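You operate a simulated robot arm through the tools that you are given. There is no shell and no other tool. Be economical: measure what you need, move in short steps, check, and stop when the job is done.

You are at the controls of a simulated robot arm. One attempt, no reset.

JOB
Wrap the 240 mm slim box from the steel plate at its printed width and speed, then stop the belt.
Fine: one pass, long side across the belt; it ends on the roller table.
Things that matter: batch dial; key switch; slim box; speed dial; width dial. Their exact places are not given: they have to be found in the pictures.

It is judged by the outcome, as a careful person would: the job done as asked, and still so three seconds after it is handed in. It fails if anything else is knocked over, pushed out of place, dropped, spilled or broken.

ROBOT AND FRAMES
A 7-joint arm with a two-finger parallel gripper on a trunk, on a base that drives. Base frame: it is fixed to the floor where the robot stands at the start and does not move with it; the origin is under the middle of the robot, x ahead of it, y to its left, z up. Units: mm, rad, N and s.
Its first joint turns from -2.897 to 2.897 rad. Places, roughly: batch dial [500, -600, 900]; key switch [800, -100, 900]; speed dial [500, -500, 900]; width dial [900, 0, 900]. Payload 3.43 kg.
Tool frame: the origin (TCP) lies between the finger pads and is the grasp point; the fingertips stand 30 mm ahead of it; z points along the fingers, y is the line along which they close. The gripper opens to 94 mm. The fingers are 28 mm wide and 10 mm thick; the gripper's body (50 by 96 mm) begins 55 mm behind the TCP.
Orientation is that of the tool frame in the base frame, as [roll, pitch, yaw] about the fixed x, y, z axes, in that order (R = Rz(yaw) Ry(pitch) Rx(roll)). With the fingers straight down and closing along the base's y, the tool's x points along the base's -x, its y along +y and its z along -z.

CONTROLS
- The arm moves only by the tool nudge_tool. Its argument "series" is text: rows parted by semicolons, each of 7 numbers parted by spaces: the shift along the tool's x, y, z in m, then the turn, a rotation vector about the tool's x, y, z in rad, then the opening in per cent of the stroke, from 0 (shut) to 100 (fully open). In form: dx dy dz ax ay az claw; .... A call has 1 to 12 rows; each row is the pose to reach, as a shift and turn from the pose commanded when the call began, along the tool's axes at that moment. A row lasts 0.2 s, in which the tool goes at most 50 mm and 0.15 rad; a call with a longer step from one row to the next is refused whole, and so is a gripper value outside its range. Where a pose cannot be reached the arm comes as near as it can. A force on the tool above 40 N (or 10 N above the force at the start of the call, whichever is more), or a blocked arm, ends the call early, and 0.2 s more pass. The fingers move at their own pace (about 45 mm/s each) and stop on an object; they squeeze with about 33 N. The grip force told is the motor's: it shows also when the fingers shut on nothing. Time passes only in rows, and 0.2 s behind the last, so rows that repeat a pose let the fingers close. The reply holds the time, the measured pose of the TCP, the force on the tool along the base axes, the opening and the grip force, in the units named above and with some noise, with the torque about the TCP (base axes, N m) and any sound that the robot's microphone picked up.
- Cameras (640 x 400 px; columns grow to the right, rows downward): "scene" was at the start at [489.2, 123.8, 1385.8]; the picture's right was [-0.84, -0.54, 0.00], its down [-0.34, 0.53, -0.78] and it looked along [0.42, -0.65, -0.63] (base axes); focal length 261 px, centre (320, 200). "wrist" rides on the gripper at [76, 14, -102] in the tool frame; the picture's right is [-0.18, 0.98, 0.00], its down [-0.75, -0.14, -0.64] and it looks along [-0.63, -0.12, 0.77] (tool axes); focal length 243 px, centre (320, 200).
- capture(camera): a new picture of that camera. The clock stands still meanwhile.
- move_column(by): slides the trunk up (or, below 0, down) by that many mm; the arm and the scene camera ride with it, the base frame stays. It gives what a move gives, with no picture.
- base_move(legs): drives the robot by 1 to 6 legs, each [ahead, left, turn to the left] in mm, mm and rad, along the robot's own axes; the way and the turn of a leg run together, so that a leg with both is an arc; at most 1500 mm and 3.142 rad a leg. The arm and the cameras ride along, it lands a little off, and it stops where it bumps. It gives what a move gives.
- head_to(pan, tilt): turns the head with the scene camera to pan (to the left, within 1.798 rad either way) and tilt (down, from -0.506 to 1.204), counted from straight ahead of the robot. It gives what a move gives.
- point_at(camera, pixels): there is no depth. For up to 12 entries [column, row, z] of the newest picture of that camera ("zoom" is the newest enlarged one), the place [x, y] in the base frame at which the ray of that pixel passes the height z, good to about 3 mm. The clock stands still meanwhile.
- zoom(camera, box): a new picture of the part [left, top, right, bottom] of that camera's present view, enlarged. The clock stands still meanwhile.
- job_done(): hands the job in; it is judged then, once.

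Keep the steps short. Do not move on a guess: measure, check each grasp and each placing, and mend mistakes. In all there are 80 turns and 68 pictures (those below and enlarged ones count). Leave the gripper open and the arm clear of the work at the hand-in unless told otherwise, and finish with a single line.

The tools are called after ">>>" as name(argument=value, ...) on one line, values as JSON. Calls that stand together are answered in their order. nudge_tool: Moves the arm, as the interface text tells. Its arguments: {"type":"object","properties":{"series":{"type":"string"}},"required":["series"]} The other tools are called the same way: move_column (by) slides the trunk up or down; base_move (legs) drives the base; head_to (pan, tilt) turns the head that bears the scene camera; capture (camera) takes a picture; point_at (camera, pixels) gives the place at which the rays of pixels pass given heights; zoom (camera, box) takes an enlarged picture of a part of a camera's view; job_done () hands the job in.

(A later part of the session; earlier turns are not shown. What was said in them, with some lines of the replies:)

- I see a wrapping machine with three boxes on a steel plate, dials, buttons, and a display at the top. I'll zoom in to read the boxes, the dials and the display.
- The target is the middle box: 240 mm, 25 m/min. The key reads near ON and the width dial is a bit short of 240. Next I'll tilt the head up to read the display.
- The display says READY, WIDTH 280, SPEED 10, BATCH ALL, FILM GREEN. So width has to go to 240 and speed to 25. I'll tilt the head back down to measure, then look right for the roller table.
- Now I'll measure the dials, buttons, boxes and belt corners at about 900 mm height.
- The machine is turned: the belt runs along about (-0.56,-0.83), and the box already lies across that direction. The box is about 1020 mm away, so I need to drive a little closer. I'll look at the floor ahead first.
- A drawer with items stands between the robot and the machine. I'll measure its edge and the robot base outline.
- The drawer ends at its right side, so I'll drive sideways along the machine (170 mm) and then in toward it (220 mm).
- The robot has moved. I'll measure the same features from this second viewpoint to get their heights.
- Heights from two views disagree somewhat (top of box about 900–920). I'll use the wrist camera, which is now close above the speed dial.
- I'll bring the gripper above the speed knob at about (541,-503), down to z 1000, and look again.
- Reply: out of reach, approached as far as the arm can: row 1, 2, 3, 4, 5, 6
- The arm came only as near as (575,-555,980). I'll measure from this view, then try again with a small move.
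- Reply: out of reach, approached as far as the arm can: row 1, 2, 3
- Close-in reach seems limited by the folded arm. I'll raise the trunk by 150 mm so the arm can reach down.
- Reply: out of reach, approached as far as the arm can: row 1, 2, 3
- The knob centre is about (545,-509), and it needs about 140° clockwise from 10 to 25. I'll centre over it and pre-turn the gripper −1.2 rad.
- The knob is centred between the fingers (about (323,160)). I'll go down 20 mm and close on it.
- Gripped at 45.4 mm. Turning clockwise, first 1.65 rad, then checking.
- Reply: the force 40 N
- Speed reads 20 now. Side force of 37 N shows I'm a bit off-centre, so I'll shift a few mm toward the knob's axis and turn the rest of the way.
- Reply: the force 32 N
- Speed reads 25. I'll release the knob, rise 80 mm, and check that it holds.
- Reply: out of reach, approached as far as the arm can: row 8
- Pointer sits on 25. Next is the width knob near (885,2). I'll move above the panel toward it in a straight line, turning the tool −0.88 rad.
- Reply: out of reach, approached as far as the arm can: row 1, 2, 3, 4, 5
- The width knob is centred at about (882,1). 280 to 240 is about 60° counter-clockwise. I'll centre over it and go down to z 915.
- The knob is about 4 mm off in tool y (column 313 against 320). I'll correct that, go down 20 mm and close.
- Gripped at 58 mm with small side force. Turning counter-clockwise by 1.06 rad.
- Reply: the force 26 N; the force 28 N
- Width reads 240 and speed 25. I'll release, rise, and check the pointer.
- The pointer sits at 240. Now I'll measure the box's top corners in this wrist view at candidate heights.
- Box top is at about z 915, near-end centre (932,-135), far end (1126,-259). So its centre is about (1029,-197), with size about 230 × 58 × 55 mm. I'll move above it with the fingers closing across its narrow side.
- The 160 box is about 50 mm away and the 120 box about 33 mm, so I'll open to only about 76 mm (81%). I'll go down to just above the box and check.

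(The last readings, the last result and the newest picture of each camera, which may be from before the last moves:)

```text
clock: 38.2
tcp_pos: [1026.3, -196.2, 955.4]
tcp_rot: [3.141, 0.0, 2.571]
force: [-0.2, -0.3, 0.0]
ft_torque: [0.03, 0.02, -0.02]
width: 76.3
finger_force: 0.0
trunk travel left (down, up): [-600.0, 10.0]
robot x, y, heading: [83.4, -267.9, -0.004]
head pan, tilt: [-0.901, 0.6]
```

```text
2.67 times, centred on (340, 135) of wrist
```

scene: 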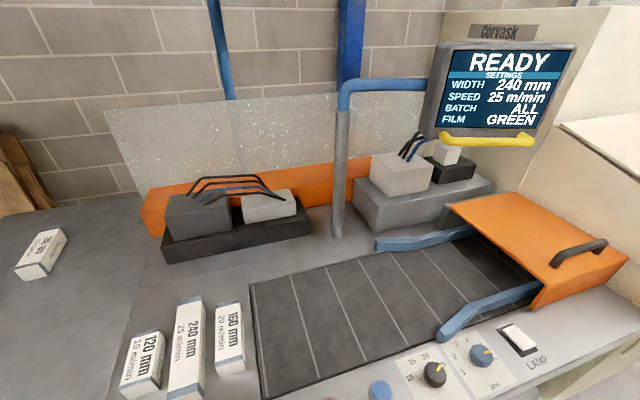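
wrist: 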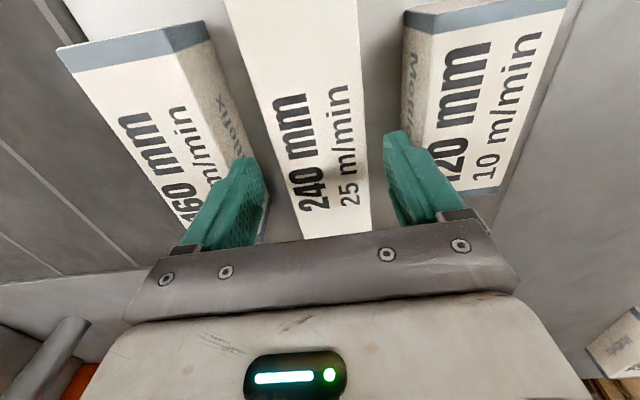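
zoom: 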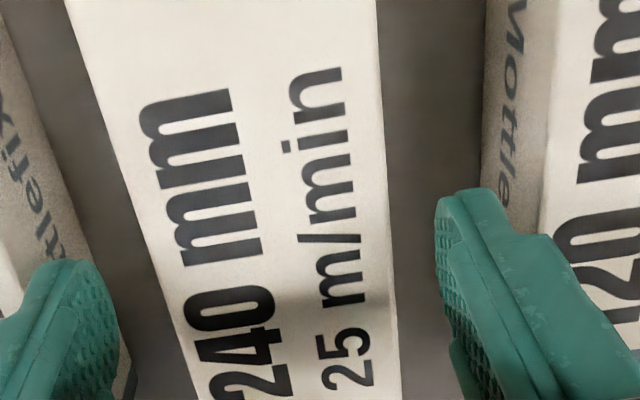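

The fingers clear both neighbours, and the box is centred at column 325. I'll go down 55 mm and close.

>>> nudge_tool(series="0 0 0.02 0 0 0 81; 0 0 0.04 0 0 0 81; 0 0 0.055 0 0 0 81; 0 0 0.055 0 0 0 60; 0 0 0.055 0 0 0 40; 0 0 0.055 0 0 0 30; 0 0 0.055 0 0 0 30")

```text
clock: 39.8
tcp_pos: [1025.0, -196.6, 901.3]
tcp_rot: [3.141, -0.001, 2.572]
force: [1.2, 0.0, -0.6]
ft_torque: [0.0, -0.24, 0.06]
width: 64.2
finger_force: 32.4
trunk travel left (down, up): [-600.0, 10.0]
robot x, y, heading: [81.9, -266.8, -0.002]
head pan, tilt: [-0.901, 0.6]
```

Gripped at 64 mm, a little more than I measured. I'll check with a wrist picture before lifting.

>>> capture(camera="wrist")

```text
31 pictures are left
```

wrist: 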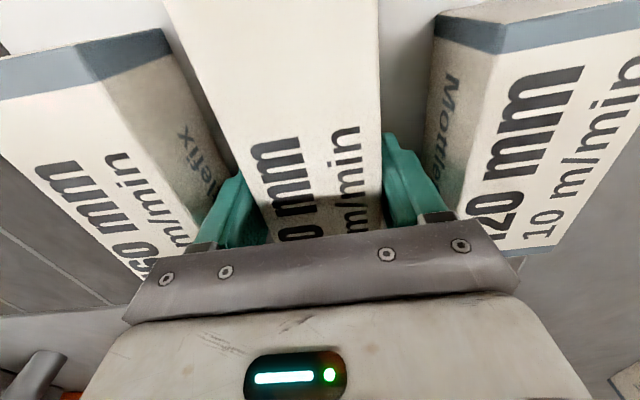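

The fingers are well down both sides of the box. Lifting 100 mm straight up.

>>> nudge_tool(series="0 0 -0.005 0 0 0 25; 0 0 -0.01 0 0 0 25; 0 0 -0.03 0 0 0 25; 0 0 -0.055 0 0 0 25; 0 0 -0.08 0 0 0 25; 0 0 -0.1 0 0 0 25; 0 0 -0.1 0 0 0 25")

>>> capture(camera="scene")

```text
clock: 41.4
tcp_pos: [1026.2, -196.8, 1000.2]
tcp_rot: [3.139, -0.001, 2.571]
force: [-0.6, -0.4, -2.9]
ft_torque: [0.04, 0.01, -0.01]
width: 64.1
finger_force: 33.2
trunk travel left (down, up): [-600.0, 10.0]
robot x, y, heading: [84.4, -269.6, -0.002]
head pan, tilt: [-0.901, 0.6]
```

```text
30 pictures are left
```

scene: 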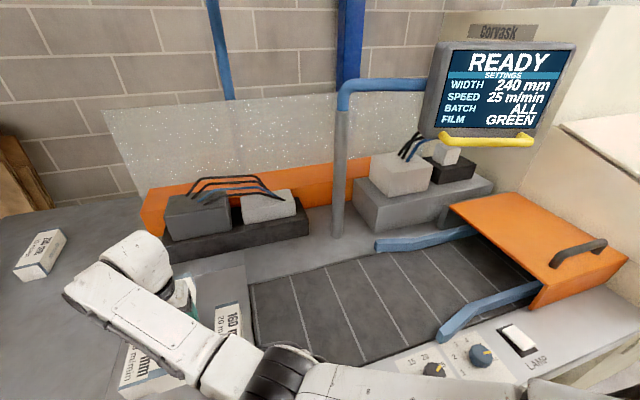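

The box is held (about 3 N). I'll measure the belt edges, guides and tunnel mouth in this picture to choose the landing spot.

>>> point_at(camera="scene", pixels=[[250, 284, 860], [362, 253, 860], [440, 338, 870], [378, 250, 870], [536, 292, 870], [476, 236, 870], [385, 250, 860], [455, 335, 860], [540, 300, 860], [448, 205, 980]])

```text
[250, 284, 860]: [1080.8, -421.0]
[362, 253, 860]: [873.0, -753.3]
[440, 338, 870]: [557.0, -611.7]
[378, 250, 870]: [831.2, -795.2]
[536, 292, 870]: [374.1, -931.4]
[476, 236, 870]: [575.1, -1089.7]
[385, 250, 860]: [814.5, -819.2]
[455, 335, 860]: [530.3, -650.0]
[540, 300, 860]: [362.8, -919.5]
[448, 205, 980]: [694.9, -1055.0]
```

The belt spans across from 813 to 1133 (centre about 970), and the guides start 210 mm further along. I'll carry the box 275 mm along the belt direction to about (870,-424).

>>> nudge_tool(series="0.0014 -0.0459 0 0 0 0 25; 0.0028 -0.0918 0 0 0 0 25; 0.0042 -0.1377 0 0 0 0 25; 0.0056 -0.1835 0 0 0 0 25; 0.007 -0.2294 0 0 0 0 25; 0.0084 -0.2753 0 0 0 0 25; 0.0084 -0.2753 0 0 0 0 25; 0.0084 -0.2753 0.04 0 0 0 25; 0.0084 -0.2753 0.07 0 0 0 25; 0.0084 -0.2753 0.085 0 0 0 25; 0.0084 -0.2753 0.085 0 0 0 25")

>>> capture(camera="wrist")

>>> capture(camera="scene")

```text
clock: 43.8
tcp_pos: [869.4, -425.7, 916.0]
tcp_rot: [-3.141, 0.0, 2.57]
force: [-0.1, -0.2, -4.2]
ft_torque: [-0.01, 0.03, 0.01]
width: 64.3
finger_force: 33.6
trunk travel left (down, up): [-600.0, 10.0]
robot x, y, heading: [85.0, -267.4, -0.006]
head pan, tilt: [-0.901, 0.6]
```

```text
29 pictures are left
```

wrist: 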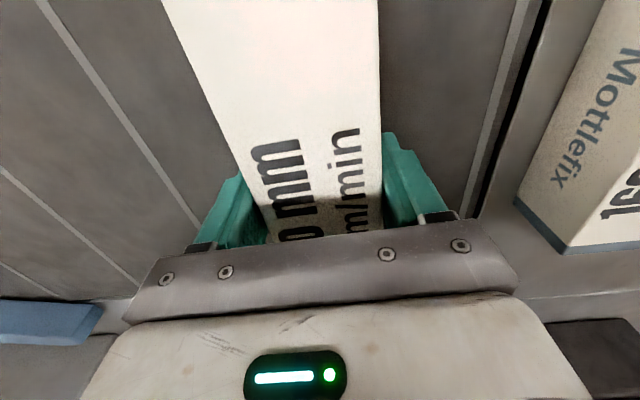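

```text
28 pictures are left
```

scene: 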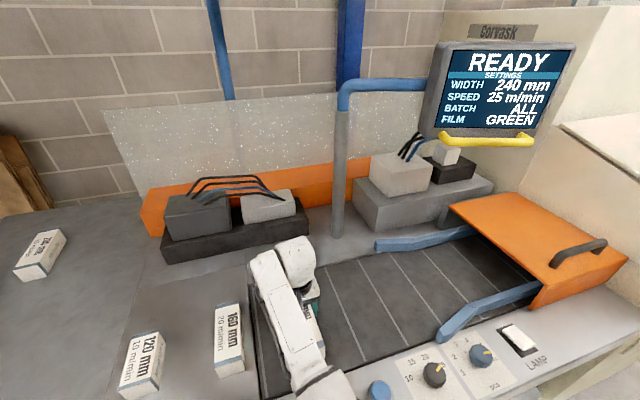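

The box is over the belt, parallel to the belt's slats. Lowering gently while watching the force.

>>> nudge_tool(series="0 0 0.006 0 0 0 25; 0 0 0.011 0 0 0 25; 0 0 0.013 0 0 0 25; 0 0 0.013 0 0 0 25")

```text
clock: 44.8
tcp_pos: [869.8, -423.9, 903.4]
tcp_rot: [-3.141, -0.002, 2.572]
force: [-0.1, 0.7, -2.8]
ft_torque: [0.0, 0.03, -0.03]
width: 64.3
finger_force: 33.0
trunk travel left (down, up): [-600.0, 10.0]
robot x, y, heading: [84.7, -268.3, -0.001]
head pan, tilt: [-0.901, 0.6]
```

>>> nudge_tool(series="0 0 0.001 0 0 0 25; 0 0 0.002 0 0 0 25; 0 0 0.003 0 0 0 25; 0 0 0.003 0 0 0 25")

```text
clock: 45.8
tcp_pos: [869.9, -424.6, 898.0]
tcp_rot: [-3.14, 0.0, 2.571]
force: [0.1, 1.4, -4.0]
ft_torque: [0.04, 0.02, 0.01]
width: 64.2
finger_force: 33.0
trunk travel left (down, up): [-600.0, 10.0]
robot x, y, heading: [86.0, -268.5, -0.004]
head pan, tilt: [-0.901, 0.6]
```

>>> nudge_tool(series="0 0 0.001 0 0 0 25; 0 0 0.002 0 0 0 25; 0 0 0.003 0 0 0 25; 0 0 0.003 0 0 0 25")

```text
clock: 46.8
tcp_pos: [868.4, -423.5, 898.5]
tcp_rot: [3.14, 0.005, 2.571]
force: [-4.6, -2.6, 25.5]
ft_torque: [0.14, 0.65, 0.19]
width: 64.4
finger_force: 33.0
trunk travel left (down, up): [-600.0, 10.0]
robot x, y, heading: [80.1, -270.5, -0.005]
head pan, tilt: [-0.901, 0.6]
```

Contact with the belt (25 N). I'll ease up 1.5 mm, open, and rise.

>>> nudge_tool(series="0 0 -0.0015 0 0 0 25; 0 0 -0.0015 0 0 0 70; 0 0 -0.0015 0 0 0 100; 0 0 -0.0015 0 0 0 100; 0 0 -0.03 0 0 0 100; 0 0 -0.07 0 0 0 100; 0 0 -0.11 0 0 0 100; 0 0 -0.15 0 0 0 100")

>>> capture(camera="wrist")

```text
clock: 48.6
tcp_pos: [870.8, -421.8, 1045.6]
tcp_rot: [-3.141, -0.004, 2.572]
force: [0.0, 0.2, 0.3]
ft_torque: [-0.01, 0.0, 0.03]
width: 93.9
finger_force: 0.1
trunk travel left (down, up): [-600.0, 10.0]
robot x, y, heading: [84.4, -269.1, 0.003]
head pan, tilt: [-0.901, 0.6]
```

```text
27 pictures are left
```

wrist: 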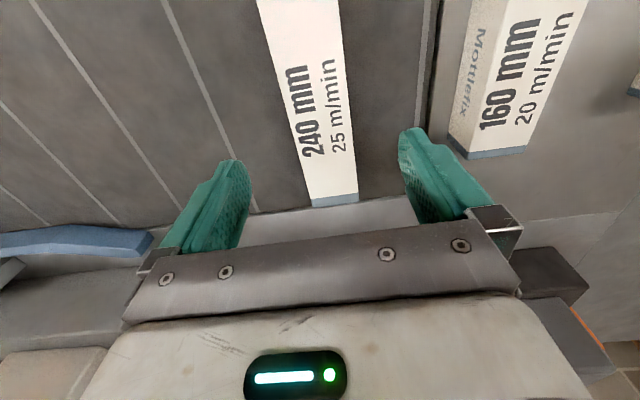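

The box stands across the belt. I'll measure its ends against the belt edges and guides.

>>> point_at(camera="wrist", pixels=[[312, 206, 915], [358, 200, 915], [270, 60, 915], [345, 50, 915], [250, 213, 860], [385, 198, 860], [90, 225, 860], [152, 240, 870]])

>>> head_to(pan=-0.6, tilt=0.85)

>>> capture(camera="scene")

```text
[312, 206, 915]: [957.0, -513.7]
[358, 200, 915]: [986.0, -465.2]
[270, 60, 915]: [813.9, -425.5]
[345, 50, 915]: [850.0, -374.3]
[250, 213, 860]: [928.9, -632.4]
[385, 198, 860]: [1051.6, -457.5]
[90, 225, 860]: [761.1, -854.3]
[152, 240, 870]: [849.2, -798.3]
```

```text
clock: 49.4
tcp_pos: [869.7, -422.6, 1045.9]
tcp_rot: [-3.141, -0.002, 2.572]
force: [-0.1, -0.2, -0.2]
ft_torque: [-0.01, -0.01, -0.01]
width: 94.2
finger_force: 0.1
trunk travel left (down, up): [-600.0, 10.0]
robot x, y, heading: [83.4, -268.7, -0.0]
head pan, tilt: [-0.6, 0.85]
```

```text
26 pictures are left
```

scene: 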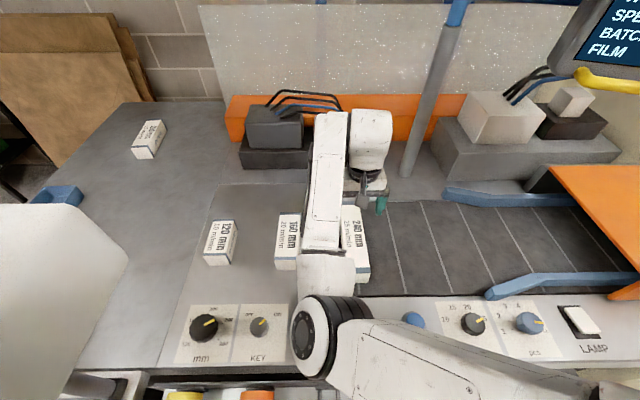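

The box ends lie at 850 and 1082 across, and the belt edges at 813 and 1128. I'll zoom on the guides to check the gap at the tunnel mouth.

>>> head_to(pan=-0.95, tilt=0.75)

>>> zoom(camera="scene", box=[240, 120, 560, 320])

```text
clock: 50.2
tcp_pos: [869.5, -421.7, 1045.9]
tcp_rot: [-3.141, -0.003, 2.571]
force: [0.3, -0.7, 0.5]
ft_torque: [-0.01, 0.0, -0.02]
width: 94.0
finger_force: 0.1
trunk travel left (down, up): [-600.0, 10.0]
robot x, y, heading: [79.6, -268.5, -0.002]
head pan, tilt: [-0.949, 0.75]
```

```text
2.00 times, centred on (400, 220) of scene
```

zoom: 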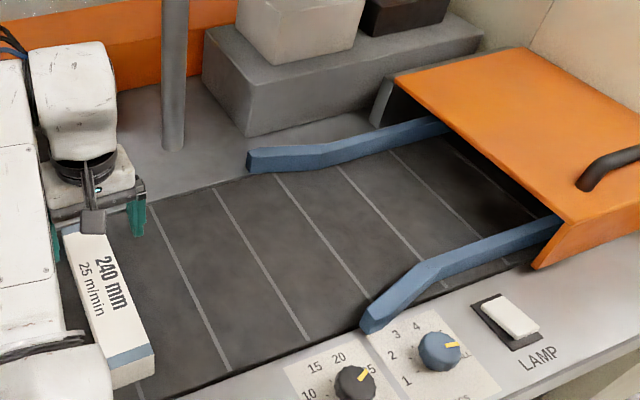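

>>> point_at(camera="zoom", pixels=[[250, 172, 862], [330, 168, 862], [390, 150, 862], [448, 133, 862], [365, 318, 885], [430, 258, 885], [550, 218, 885], [490, 240, 885], [85, 230, 915], [112, 368, 915], [155, 345, 915]])

```text
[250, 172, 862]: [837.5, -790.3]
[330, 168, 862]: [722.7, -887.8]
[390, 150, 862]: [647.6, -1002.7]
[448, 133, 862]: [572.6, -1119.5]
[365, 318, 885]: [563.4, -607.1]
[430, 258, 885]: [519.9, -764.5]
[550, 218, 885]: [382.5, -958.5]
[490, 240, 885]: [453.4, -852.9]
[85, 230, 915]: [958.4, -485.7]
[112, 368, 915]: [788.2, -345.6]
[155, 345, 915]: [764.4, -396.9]
```

The guide channel runs 847–1090 and the box 850–1082, so it is in line. Next I'll shut the gripper and move over the START button near (750,-206).

>>> nudge_tool(series="0.036 0.0195 0 0 0 0 60; 0.073 0.039 0 0 0 0 30; 0.109 0.0585 0 0 0 0 0; 0.145 0.078 0 0 0 0 0; 0.182 0.0975 0.02 0 0 0 0; 0.218 0.117 0.045 0 0 0 0; 0.218 0.117 0.045 0 0 0 0")

>>> capture(camera="wrist")

```text
clock: 51.8
tcp_pos: [751.2, -208.1, 1001.0]
tcp_rot: [-3.141, 0.0, 2.57]
force: [-0.5, 0.5, -0.8]
ft_torque: [-0.04, 0.02, 0.0]
width: 0.0
finger_force: 32.2
trunk travel left (down, up): [-600.0, 10.0]
robot x, y, heading: [84.0, -266.6, -0.003]
head pan, tilt: [-0.949, 0.75]
```

```text
24 pictures are left
```

wrist: 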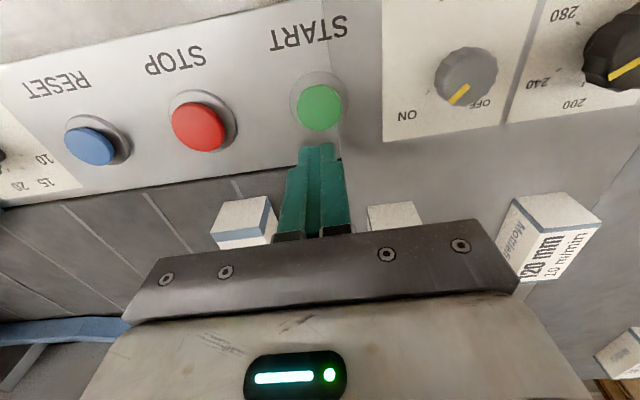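

>>> zoom(camera="wrist", box=[270, 30, 530, 192])

>>> point_at(camera="wrist", pixels=[[319, 106, 870], [319, 106, 880], [319, 106, 890], [199, 125, 880], [199, 125, 890], [91, 145, 880]])

```text
2.46 times, centred on (400, 111) of wrist
```

zoom: 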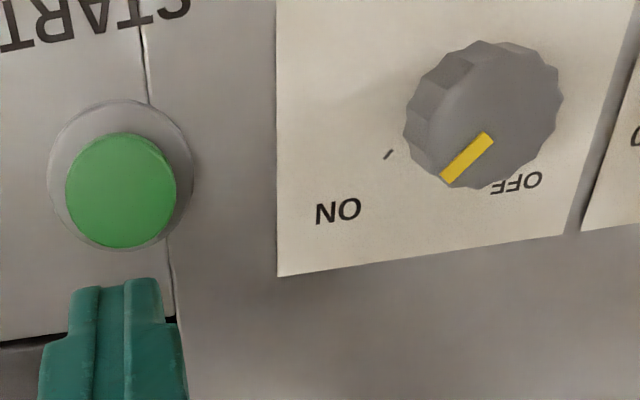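

```text
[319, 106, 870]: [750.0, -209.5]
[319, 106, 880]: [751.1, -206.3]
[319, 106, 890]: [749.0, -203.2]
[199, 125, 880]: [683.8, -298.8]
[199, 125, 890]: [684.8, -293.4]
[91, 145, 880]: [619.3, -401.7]
```

I'll check the key's angle numerically, since the view is slanted.

>>> point_at(camera="zoom", pixels=[[488, 136, 885], [446, 180, 885], [388, 155, 858], [338, 211, 858], [518, 183, 858], [495, 110, 885]])

```text
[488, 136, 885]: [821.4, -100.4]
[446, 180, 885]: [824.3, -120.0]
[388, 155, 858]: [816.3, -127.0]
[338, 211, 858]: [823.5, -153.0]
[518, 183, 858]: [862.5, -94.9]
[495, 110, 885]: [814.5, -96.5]
```

The key pointer is at ON (about −82° against the ON label's −84°). START is right under the fingertips, so I'll press it slowly.

>>> nudge_tool(series="0 0 0.04 0 0 0 0; 0 0 0.075 0 0 0 0; 0 0 0.082 0 0 0 0; 0 0 0.086 0 0 0 0; 0 0 0.09 0 0 0 0; 0 0 0.094 0 0 0 0; 0 0 0.097 0 0 0 0; 0 0 0.1 0 0 0 0")

>>> capture(camera="scene")

```text
clock: 53.6
tcp_pos: [748.3, -207.7, 901.3]
tcp_rot: [3.14, 0.001, 2.572]
force: [2.5, 1.6, 8.3]
ft_torque: [0.04, -0.09, 0.0]
width: 0.0
finger_force: 33.1
trunk travel left (down, up): [-600.0, 10.0]
robot x, y, heading: [84.4, -267.2, -0.001]
head pan, tilt: [-0.949, 0.75]
heard: click
```

```text
22 pictures are left
```

scene: 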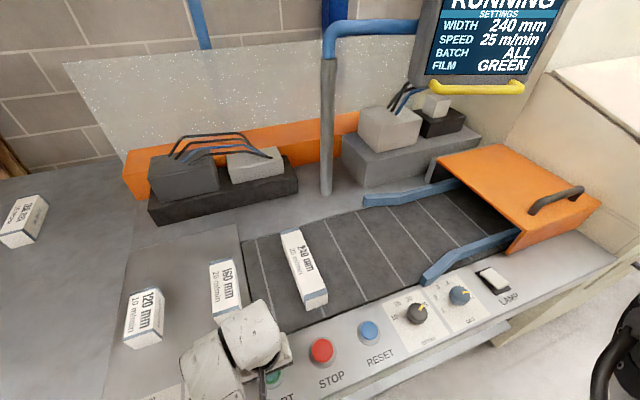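

RUNNING, with a click heard, and the box is moving straight. I'll rise and go over STOP while the box travels, then look.

>>> nudge_tool(series="0 0 -0.04 0 0 0 0; 0 0 -0.06 0 0 0 0; 0.003 -0.04 -0.06 0 0 0 0; 0.006 -0.08 -0.06 0 0 0 0; 0.008 -0.11 -0.06 0 0 0 0")

>>> head_to(pan=-1.1, tilt=0.45)

>>> capture(camera="scene")

```text
clock: 54.8
tcp_pos: [682.9, -298.3, 961.8]
tcp_rot: [3.14, -0.002, 2.573]
force: [0.3, 0.2, 0.5]
ft_torque: [-0.02, -0.01, 0.04]
width: 0.0
finger_force: 33.0
trunk travel left (down, up): [-600.0, 10.0]
robot x, y, heading: [81.5, -271.3, -0.006]
head pan, tilt: [-0.949, 0.75]
```

```text
clock: 55.6
tcp_pos: [683.8, -296.9, 962.1]
tcp_rot: [3.141, -0.003, 2.571]
force: [-0.2, 0.1, 0.3]
ft_torque: [0.01, 0.01, -0.01]
width: 0.1
finger_force: 32.8
trunk travel left (down, up): [-600.0, 10.0]
robot x, y, heading: [84.0, -265.8, -0.002]
head pan, tilt: [-1.1, 0.45]
```

```text
21 pictures are left
```

scene: 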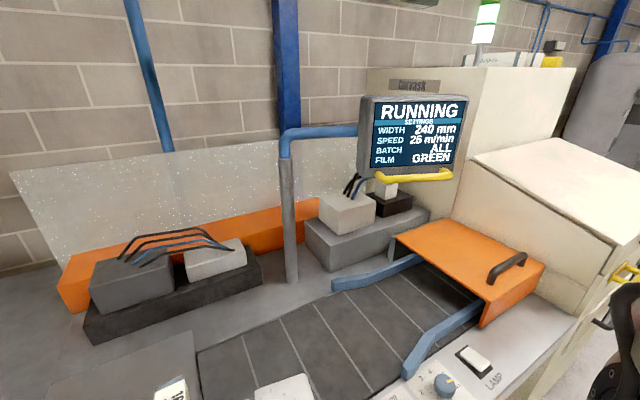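

The box has entered the tunnel. I'll pan right to see the roller table at the exit.

>>> head_to(pan=-1.65, tilt=0.4)

>>> capture(camera="scene")

```text
clock: 56.6
tcp_pos: [683.7, -296.7, 962.3]
tcp_rot: [-3.141, -0.001, 2.57]
force: [-0.2, -0.5, 0.1]
ft_torque: [-0.01, -0.01, 0.02]
width: 0.2
finger_force: 32.7
trunk travel left (down, up): [-600.0, 10.0]
robot x, y, heading: [84.5, -268.8, -0.003]
head pan, tilt: [-1.649, 0.4]
```

```text
20 pictures are left
```

scene: 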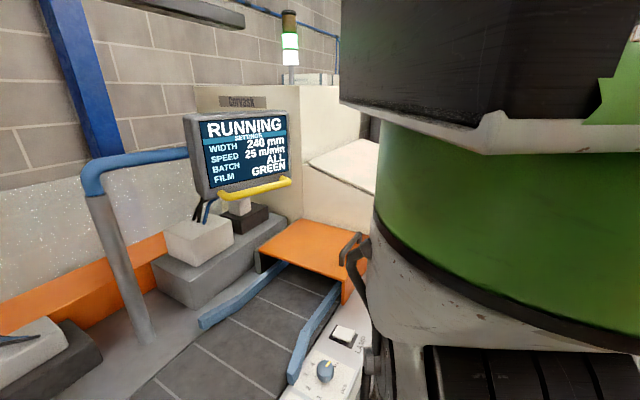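

The arm hides the exit. I'll wait about 5 s with the arm still, then check the display and sounds.

>>> nudge_tool(series="0 0 0 0 0 0 0; 0 0 0 0 0 0 0; 0 0 0 0 0 0 0; 0 0 0 0 0 0 0; 0 0 0 0 0 0 0; 0 0 0 0 0 0 0; 0 0 0 0 0 0 0; 0 0 0 0 0 0 0; 0 0 0 0 0 0 0; 0 0 0 0 0 0 0; 0 0 0 0 0 0 0; 0 0 0 0 0 0 0")

>>> head_to(pan=-1.3, tilt=0.3)

>>> capture(camera="scene")

```text
clock: 59.2
tcp_pos: [684.0, -298.4, 963.4]
tcp_rot: [3.141, -0.002, 2.571]
force: [0.4, 0.4, -0.1]
ft_torque: [0.0, -0.03, 0.01]
width: 0.0
finger_force: 32.8
trunk travel left (down, up): [-600.0, 10.0]
robot x, y, heading: [83.3, -267.6, -0.007]
head pan, tilt: [-1.649, 0.4]
```

```text
clock: 60.0
tcp_pos: [683.8, -297.7, 961.1]
tcp_rot: [3.141, -0.001, 2.571]
force: [-0.6, 0.5, 0.9]
ft_torque: [-0.01, 0.01, 0.01]
width: 0.0
finger_force: 32.8
trunk travel left (down, up): [-600.0, 10.0]
robot x, y, heading: [82.8, -267.4, -0.005]
head pan, tilt: [-1.3, 0.3]
```

```text
19 pictures are left
```

scene: 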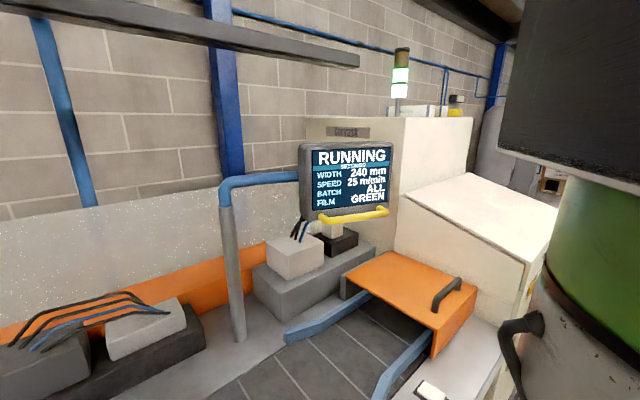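

About 6.5 s have gone by since START. The cabinet blocks any view of the exit from here, so I'll give it another 7 s with the arm still before pressing STOP.

>>> nudge_tool(series="0 0 0 0 0 0 0; 0 0 0 0 0 0 0; 0 0 0 0 0 0 0; 0 0 0 0 0 0 0; 0 0 0 0 0 0 0; 0 0 0 0 0 0 0; 0 0 0 0 0 0 0; 0 0 0 0 0 0 0; 0 0 0 0 0 0 0; 0 0 0 0 0 0 0; 0 0 0 0 0 0 0; 0 0 0 0 0 0 0")

>>> nudge_tool(series="0 0 0 0 0 0 0; 0 0 0 0 0 0 0; 0 0 0 0 0 0 0; 0 0 0 0 0 0 0; 0 0 0 0 0 0 0; 0 0 0 0 0 0 0; 0 0 0 0 0 0 0; 0 0 0 0 0 0 0; 0 0 0 0 0 0 0; 0 0 0 0 0 0 0; 0 0 0 0 0 0 0; 0 0 0 0 0 0 0")

>>> nudge_tool(series="0 0 0 0 0 0 0; 0 0 0 0 0 0 0; 0 0 0 0 0 0 0; 0 0 0 0 0 0 0; 0 0 0 0 0 0 0; 0 0 0 0 0 0 0; 0 0 0 0 0 0 0; 0 0 0 0 0 0 0; 0 0 0 0 0 0 0; 0 0 0 0 0 0 0; 0 0 0 0 0 0 0; 0 0 0 0 0 0 0")

>>> capture(camera="wrist")

```text
clock: 62.6
tcp_pos: [683.6, -297.7, 962.3]
tcp_rot: [3.141, -0.002, 2.571]
force: [-0.7, 0.8, -0.7]
ft_torque: [0.03, -0.02, 0.04]
width: 0.1
finger_force: 33.1
trunk travel left (down, up): [-600.0, 10.0]
robot x, y, heading: [79.3, -269.5, -0.003]
head pan, tilt: [-1.3, 0.3]
```

```text
clock: 65.2
tcp_pos: [684.6, -296.8, 962.9]
tcp_rot: [-3.14, -0.002, 2.57]
force: [-0.7, 1.2, 0.3]
ft_torque: [0.02, 0.01, 0.0]
width: 0.0
finger_force: 33.2
trunk travel left (down, up): [-600.0, 10.0]
robot x, y, heading: [84.5, -263.9, -0.0]
head pan, tilt: [-1.3, 0.3]
```

```text
clock: 67.8
tcp_pos: [684.1, -297.5, 962.1]
tcp_rot: [3.142, -0.002, 2.572]
force: [0.9, -0.3, 0.1]
ft_torque: [0.0, 0.01, -0.02]
width: 0.0
finger_force: 33.1
trunk travel left (down, up): [-600.0, 10.0]
robot x, y, heading: [81.6, -268.3, 0.005]
head pan, tilt: [-1.3, 0.3]
```

```text
18 pictures are left
```

wrist: 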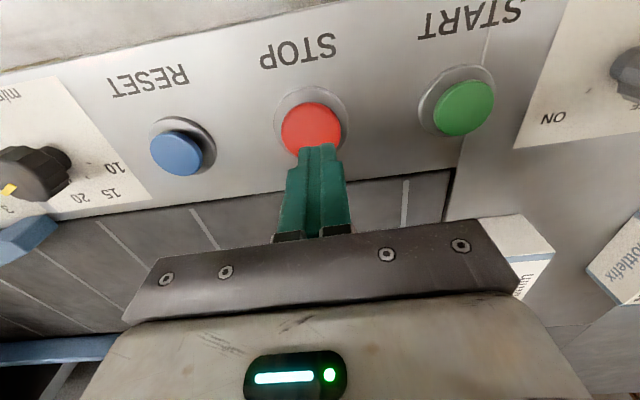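

STOP is under the fingertips but about 5 mm off in tool y (column 312 against 320). I'll correct and press it slowly.

>>> nudge_tool(series="0 -0.005 0.02 0 0 0 0; 0 -0.005 0.036 0 0 0 0; 0 -0.005 0.043 0 0 0 0; 0 -0.005 0.047 0 0 0 0; 0 -0.005 0.051 0 0 0 0; 0 -0.005 0.055 0 0 0 0; 0 -0.005 0.058 0 0 0 0; 0 -0.005 0.061 0 0 0 0")

>>> capture(camera="scene")

```text
clock: 69.6
tcp_pos: [680.0, -299.9, 903.1]
tcp_rot: [3.141, 0.002, 2.571]
force: [1.9, -0.6, 9.0]
ft_torque: [-0.03, -0.1, 0.0]
width: 0.0
finger_force: 32.9
trunk travel left (down, up): [-600.0, 10.0]
robot x, y, heading: [84.9, -266.4, -0.003]
head pan, tilt: [-1.3, 0.3]
heard: click
```

```text
17 pictures are left
```

scene: 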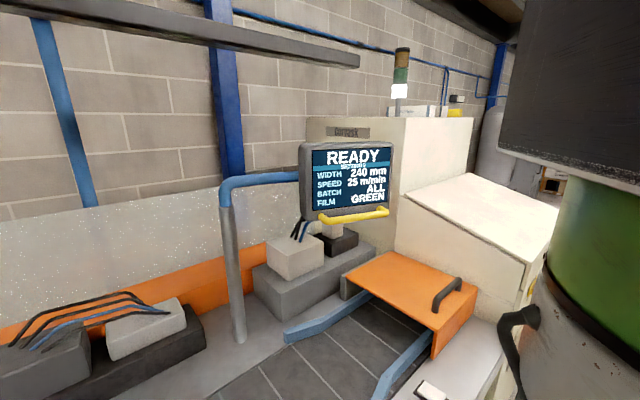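

The display is back to READY, so the belt has stopped. I'll rise well clear, open the gripper, and look at the floor to the right to find a way to see the exit.

>>> nudge_tool(series="0 0 -0.04 0 0 0 0; 0 0 -0.08 0 0 0 0; 0 0 -0.12 0 0 0 50; 0 0 -0.16 0 0 0 100; 0 0 -0.2 0 0 0 100; 0 0 -0.25 0 0 0 100")

>>> head_to(pan=-1.79, tilt=1.0)

>>> capture(camera="scene")

```text
clock: 71.0
tcp_pos: [679.9, -302.2, 1150.1]
tcp_rot: [3.141, -0.001, 2.572]
force: [-0.2, -0.3, 0.2]
ft_torque: [0.02, -0.02, -0.01]
width: 85.2
finger_force: 0.0
trunk travel left (down, up): [-600.0, 10.0]
robot x, y, heading: [83.0, -268.8, -0.001]
head pan, tilt: [-1.3, 0.3]
```

```text
clock: 72.1
tcp_pos: [678.5, -302.2, 1148.6]
tcp_rot: [3.141, -0.002, 2.571]
force: [-0.1, -0.1, -0.3]
ft_torque: [-0.01, 0.0, -0.04]
width: 94.0
finger_force: 0.0
trunk travel left (down, up): [-600.0, 10.0]
robot x, y, heading: [86.0, -268.5, 0.001]
head pan, tilt: [-1.791, 1.0]
```

```text
16 pictures are left
```

scene: 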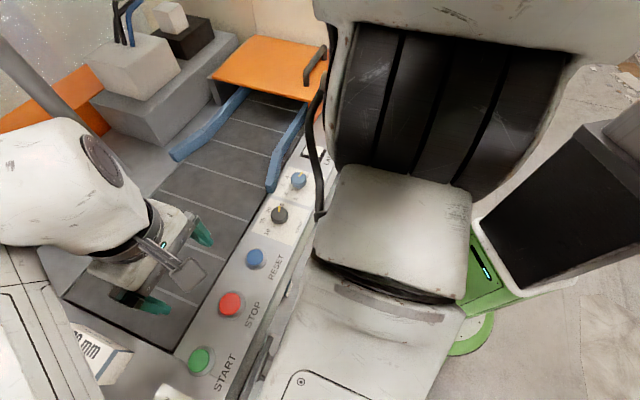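

The belt is empty and stopped. I'll back away from the machine along the known free path, then turn right to look along its front.

>>> base_move(legs=[[-183, 123, 0], [0, 0, -1.0]])

>>> head_to(pan=-0.6, tilt=0.5)

>>> capture(camera="scene")

```text
clock: 76.4
tcp_pos: [184.0, -672.7, 1150.5]
tcp_rot: [-3.141, -0.002, 1.551]
force: [-0.5, 0.1, 0.0]
ft_torque: [0.01, 0.0, -0.02]
width: 93.8
finger_force: 0.1
trunk travel left (down, up): [-600.0, 10.0]
robot x, y, heading: [-98.3, -143.4, -1.024]
head pan, tilt: [-1.791, 1.0]
```

```text
clock: 77.8
tcp_pos: [183.6, -671.7, 1150.0]
tcp_rot: [-3.141, -0.002, 1.552]
force: [-0.8, 0.4, 0.7]
ft_torque: [-0.03, -0.01, -0.04]
width: 94.0
finger_force: 0.1
trunk travel left (down, up): [-600.0, 10.0]
robot x, y, heading: [-97.9, -145.3, -1.02]
head pan, tilt: [-0.6, 0.499]
```

```text
15 pictures are left
```

scene: 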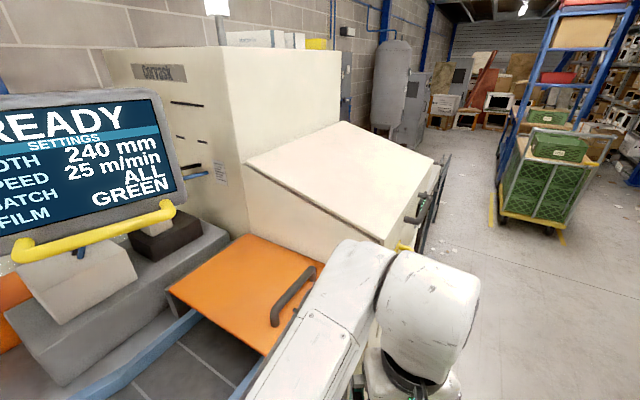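

The floor to the right is free (the green cart stands over 2 m away). I'll turn 0.5 rad more so the arm points away from the cabinet, then drive 900 mm parallel to the machine.

>>> base_move(legs=[[0, 0, -0.5], [729, -528, 0]])

>>> head_to(pan=0.4, tilt=0.5)

>>> capture(camera="scene")

```text
clock: 84.0
tcp_pos: [-569.6, -1516.7, 1149.9]
tcp_rot: [3.14, -0.002, 1.078]
force: [0.2, 0.1, -0.3]
ft_torque: [0.02, -0.02, 0.03]
width: 94.2
finger_force: 0.1
trunk travel left (down, up): [-600.0, 10.0]
robot x, y, heading: [-581.5, -918.0, -1.493]
head pan, tilt: [-0.6, 0.499]
```

```text
clock: 85.2
tcp_pos: [-569.6, -1517.8, 1150.4]
tcp_rot: [3.141, 0.0, 1.077]
force: [0.0, -0.4, -0.3]
ft_torque: [0.01, 0.02, 0.0]
width: 93.8
finger_force: 0.0
trunk travel left (down, up): [-600.0, 10.0]
robot x, y, heading: [-582.7, -917.8, -1.495]
head pan, tilt: [0.4, 0.499]
```

```text
14 pictures are left
```

scene: 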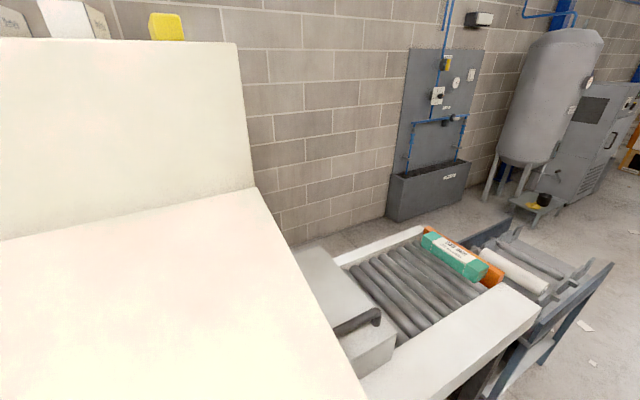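

The roller table is in view, with a green-wrapped box lying on it against an orange end stop at (455,255). I'll zoom to make sure.

>>> zoom(camera="scene", box=[380, 205, 560, 317])

```text
3.56 times, centred on (470, 261) of scene
```

zoom: 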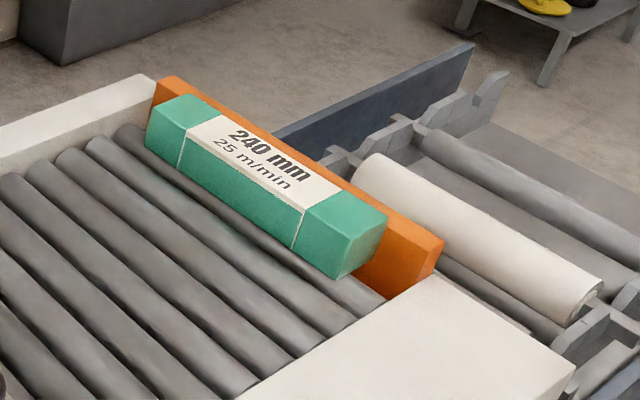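

The 240 mm box is wrapped in green film and rests square on the roller table. The belt is stopped, the gripper is open and the arm is clear. I'm handing in.

>>> job_done()

```text
The job is handed in.
```

The 240 mm slim box was wrapped in one pass at 240 mm and 25 m/min, it rests on the roller table, and the belt is stopped.
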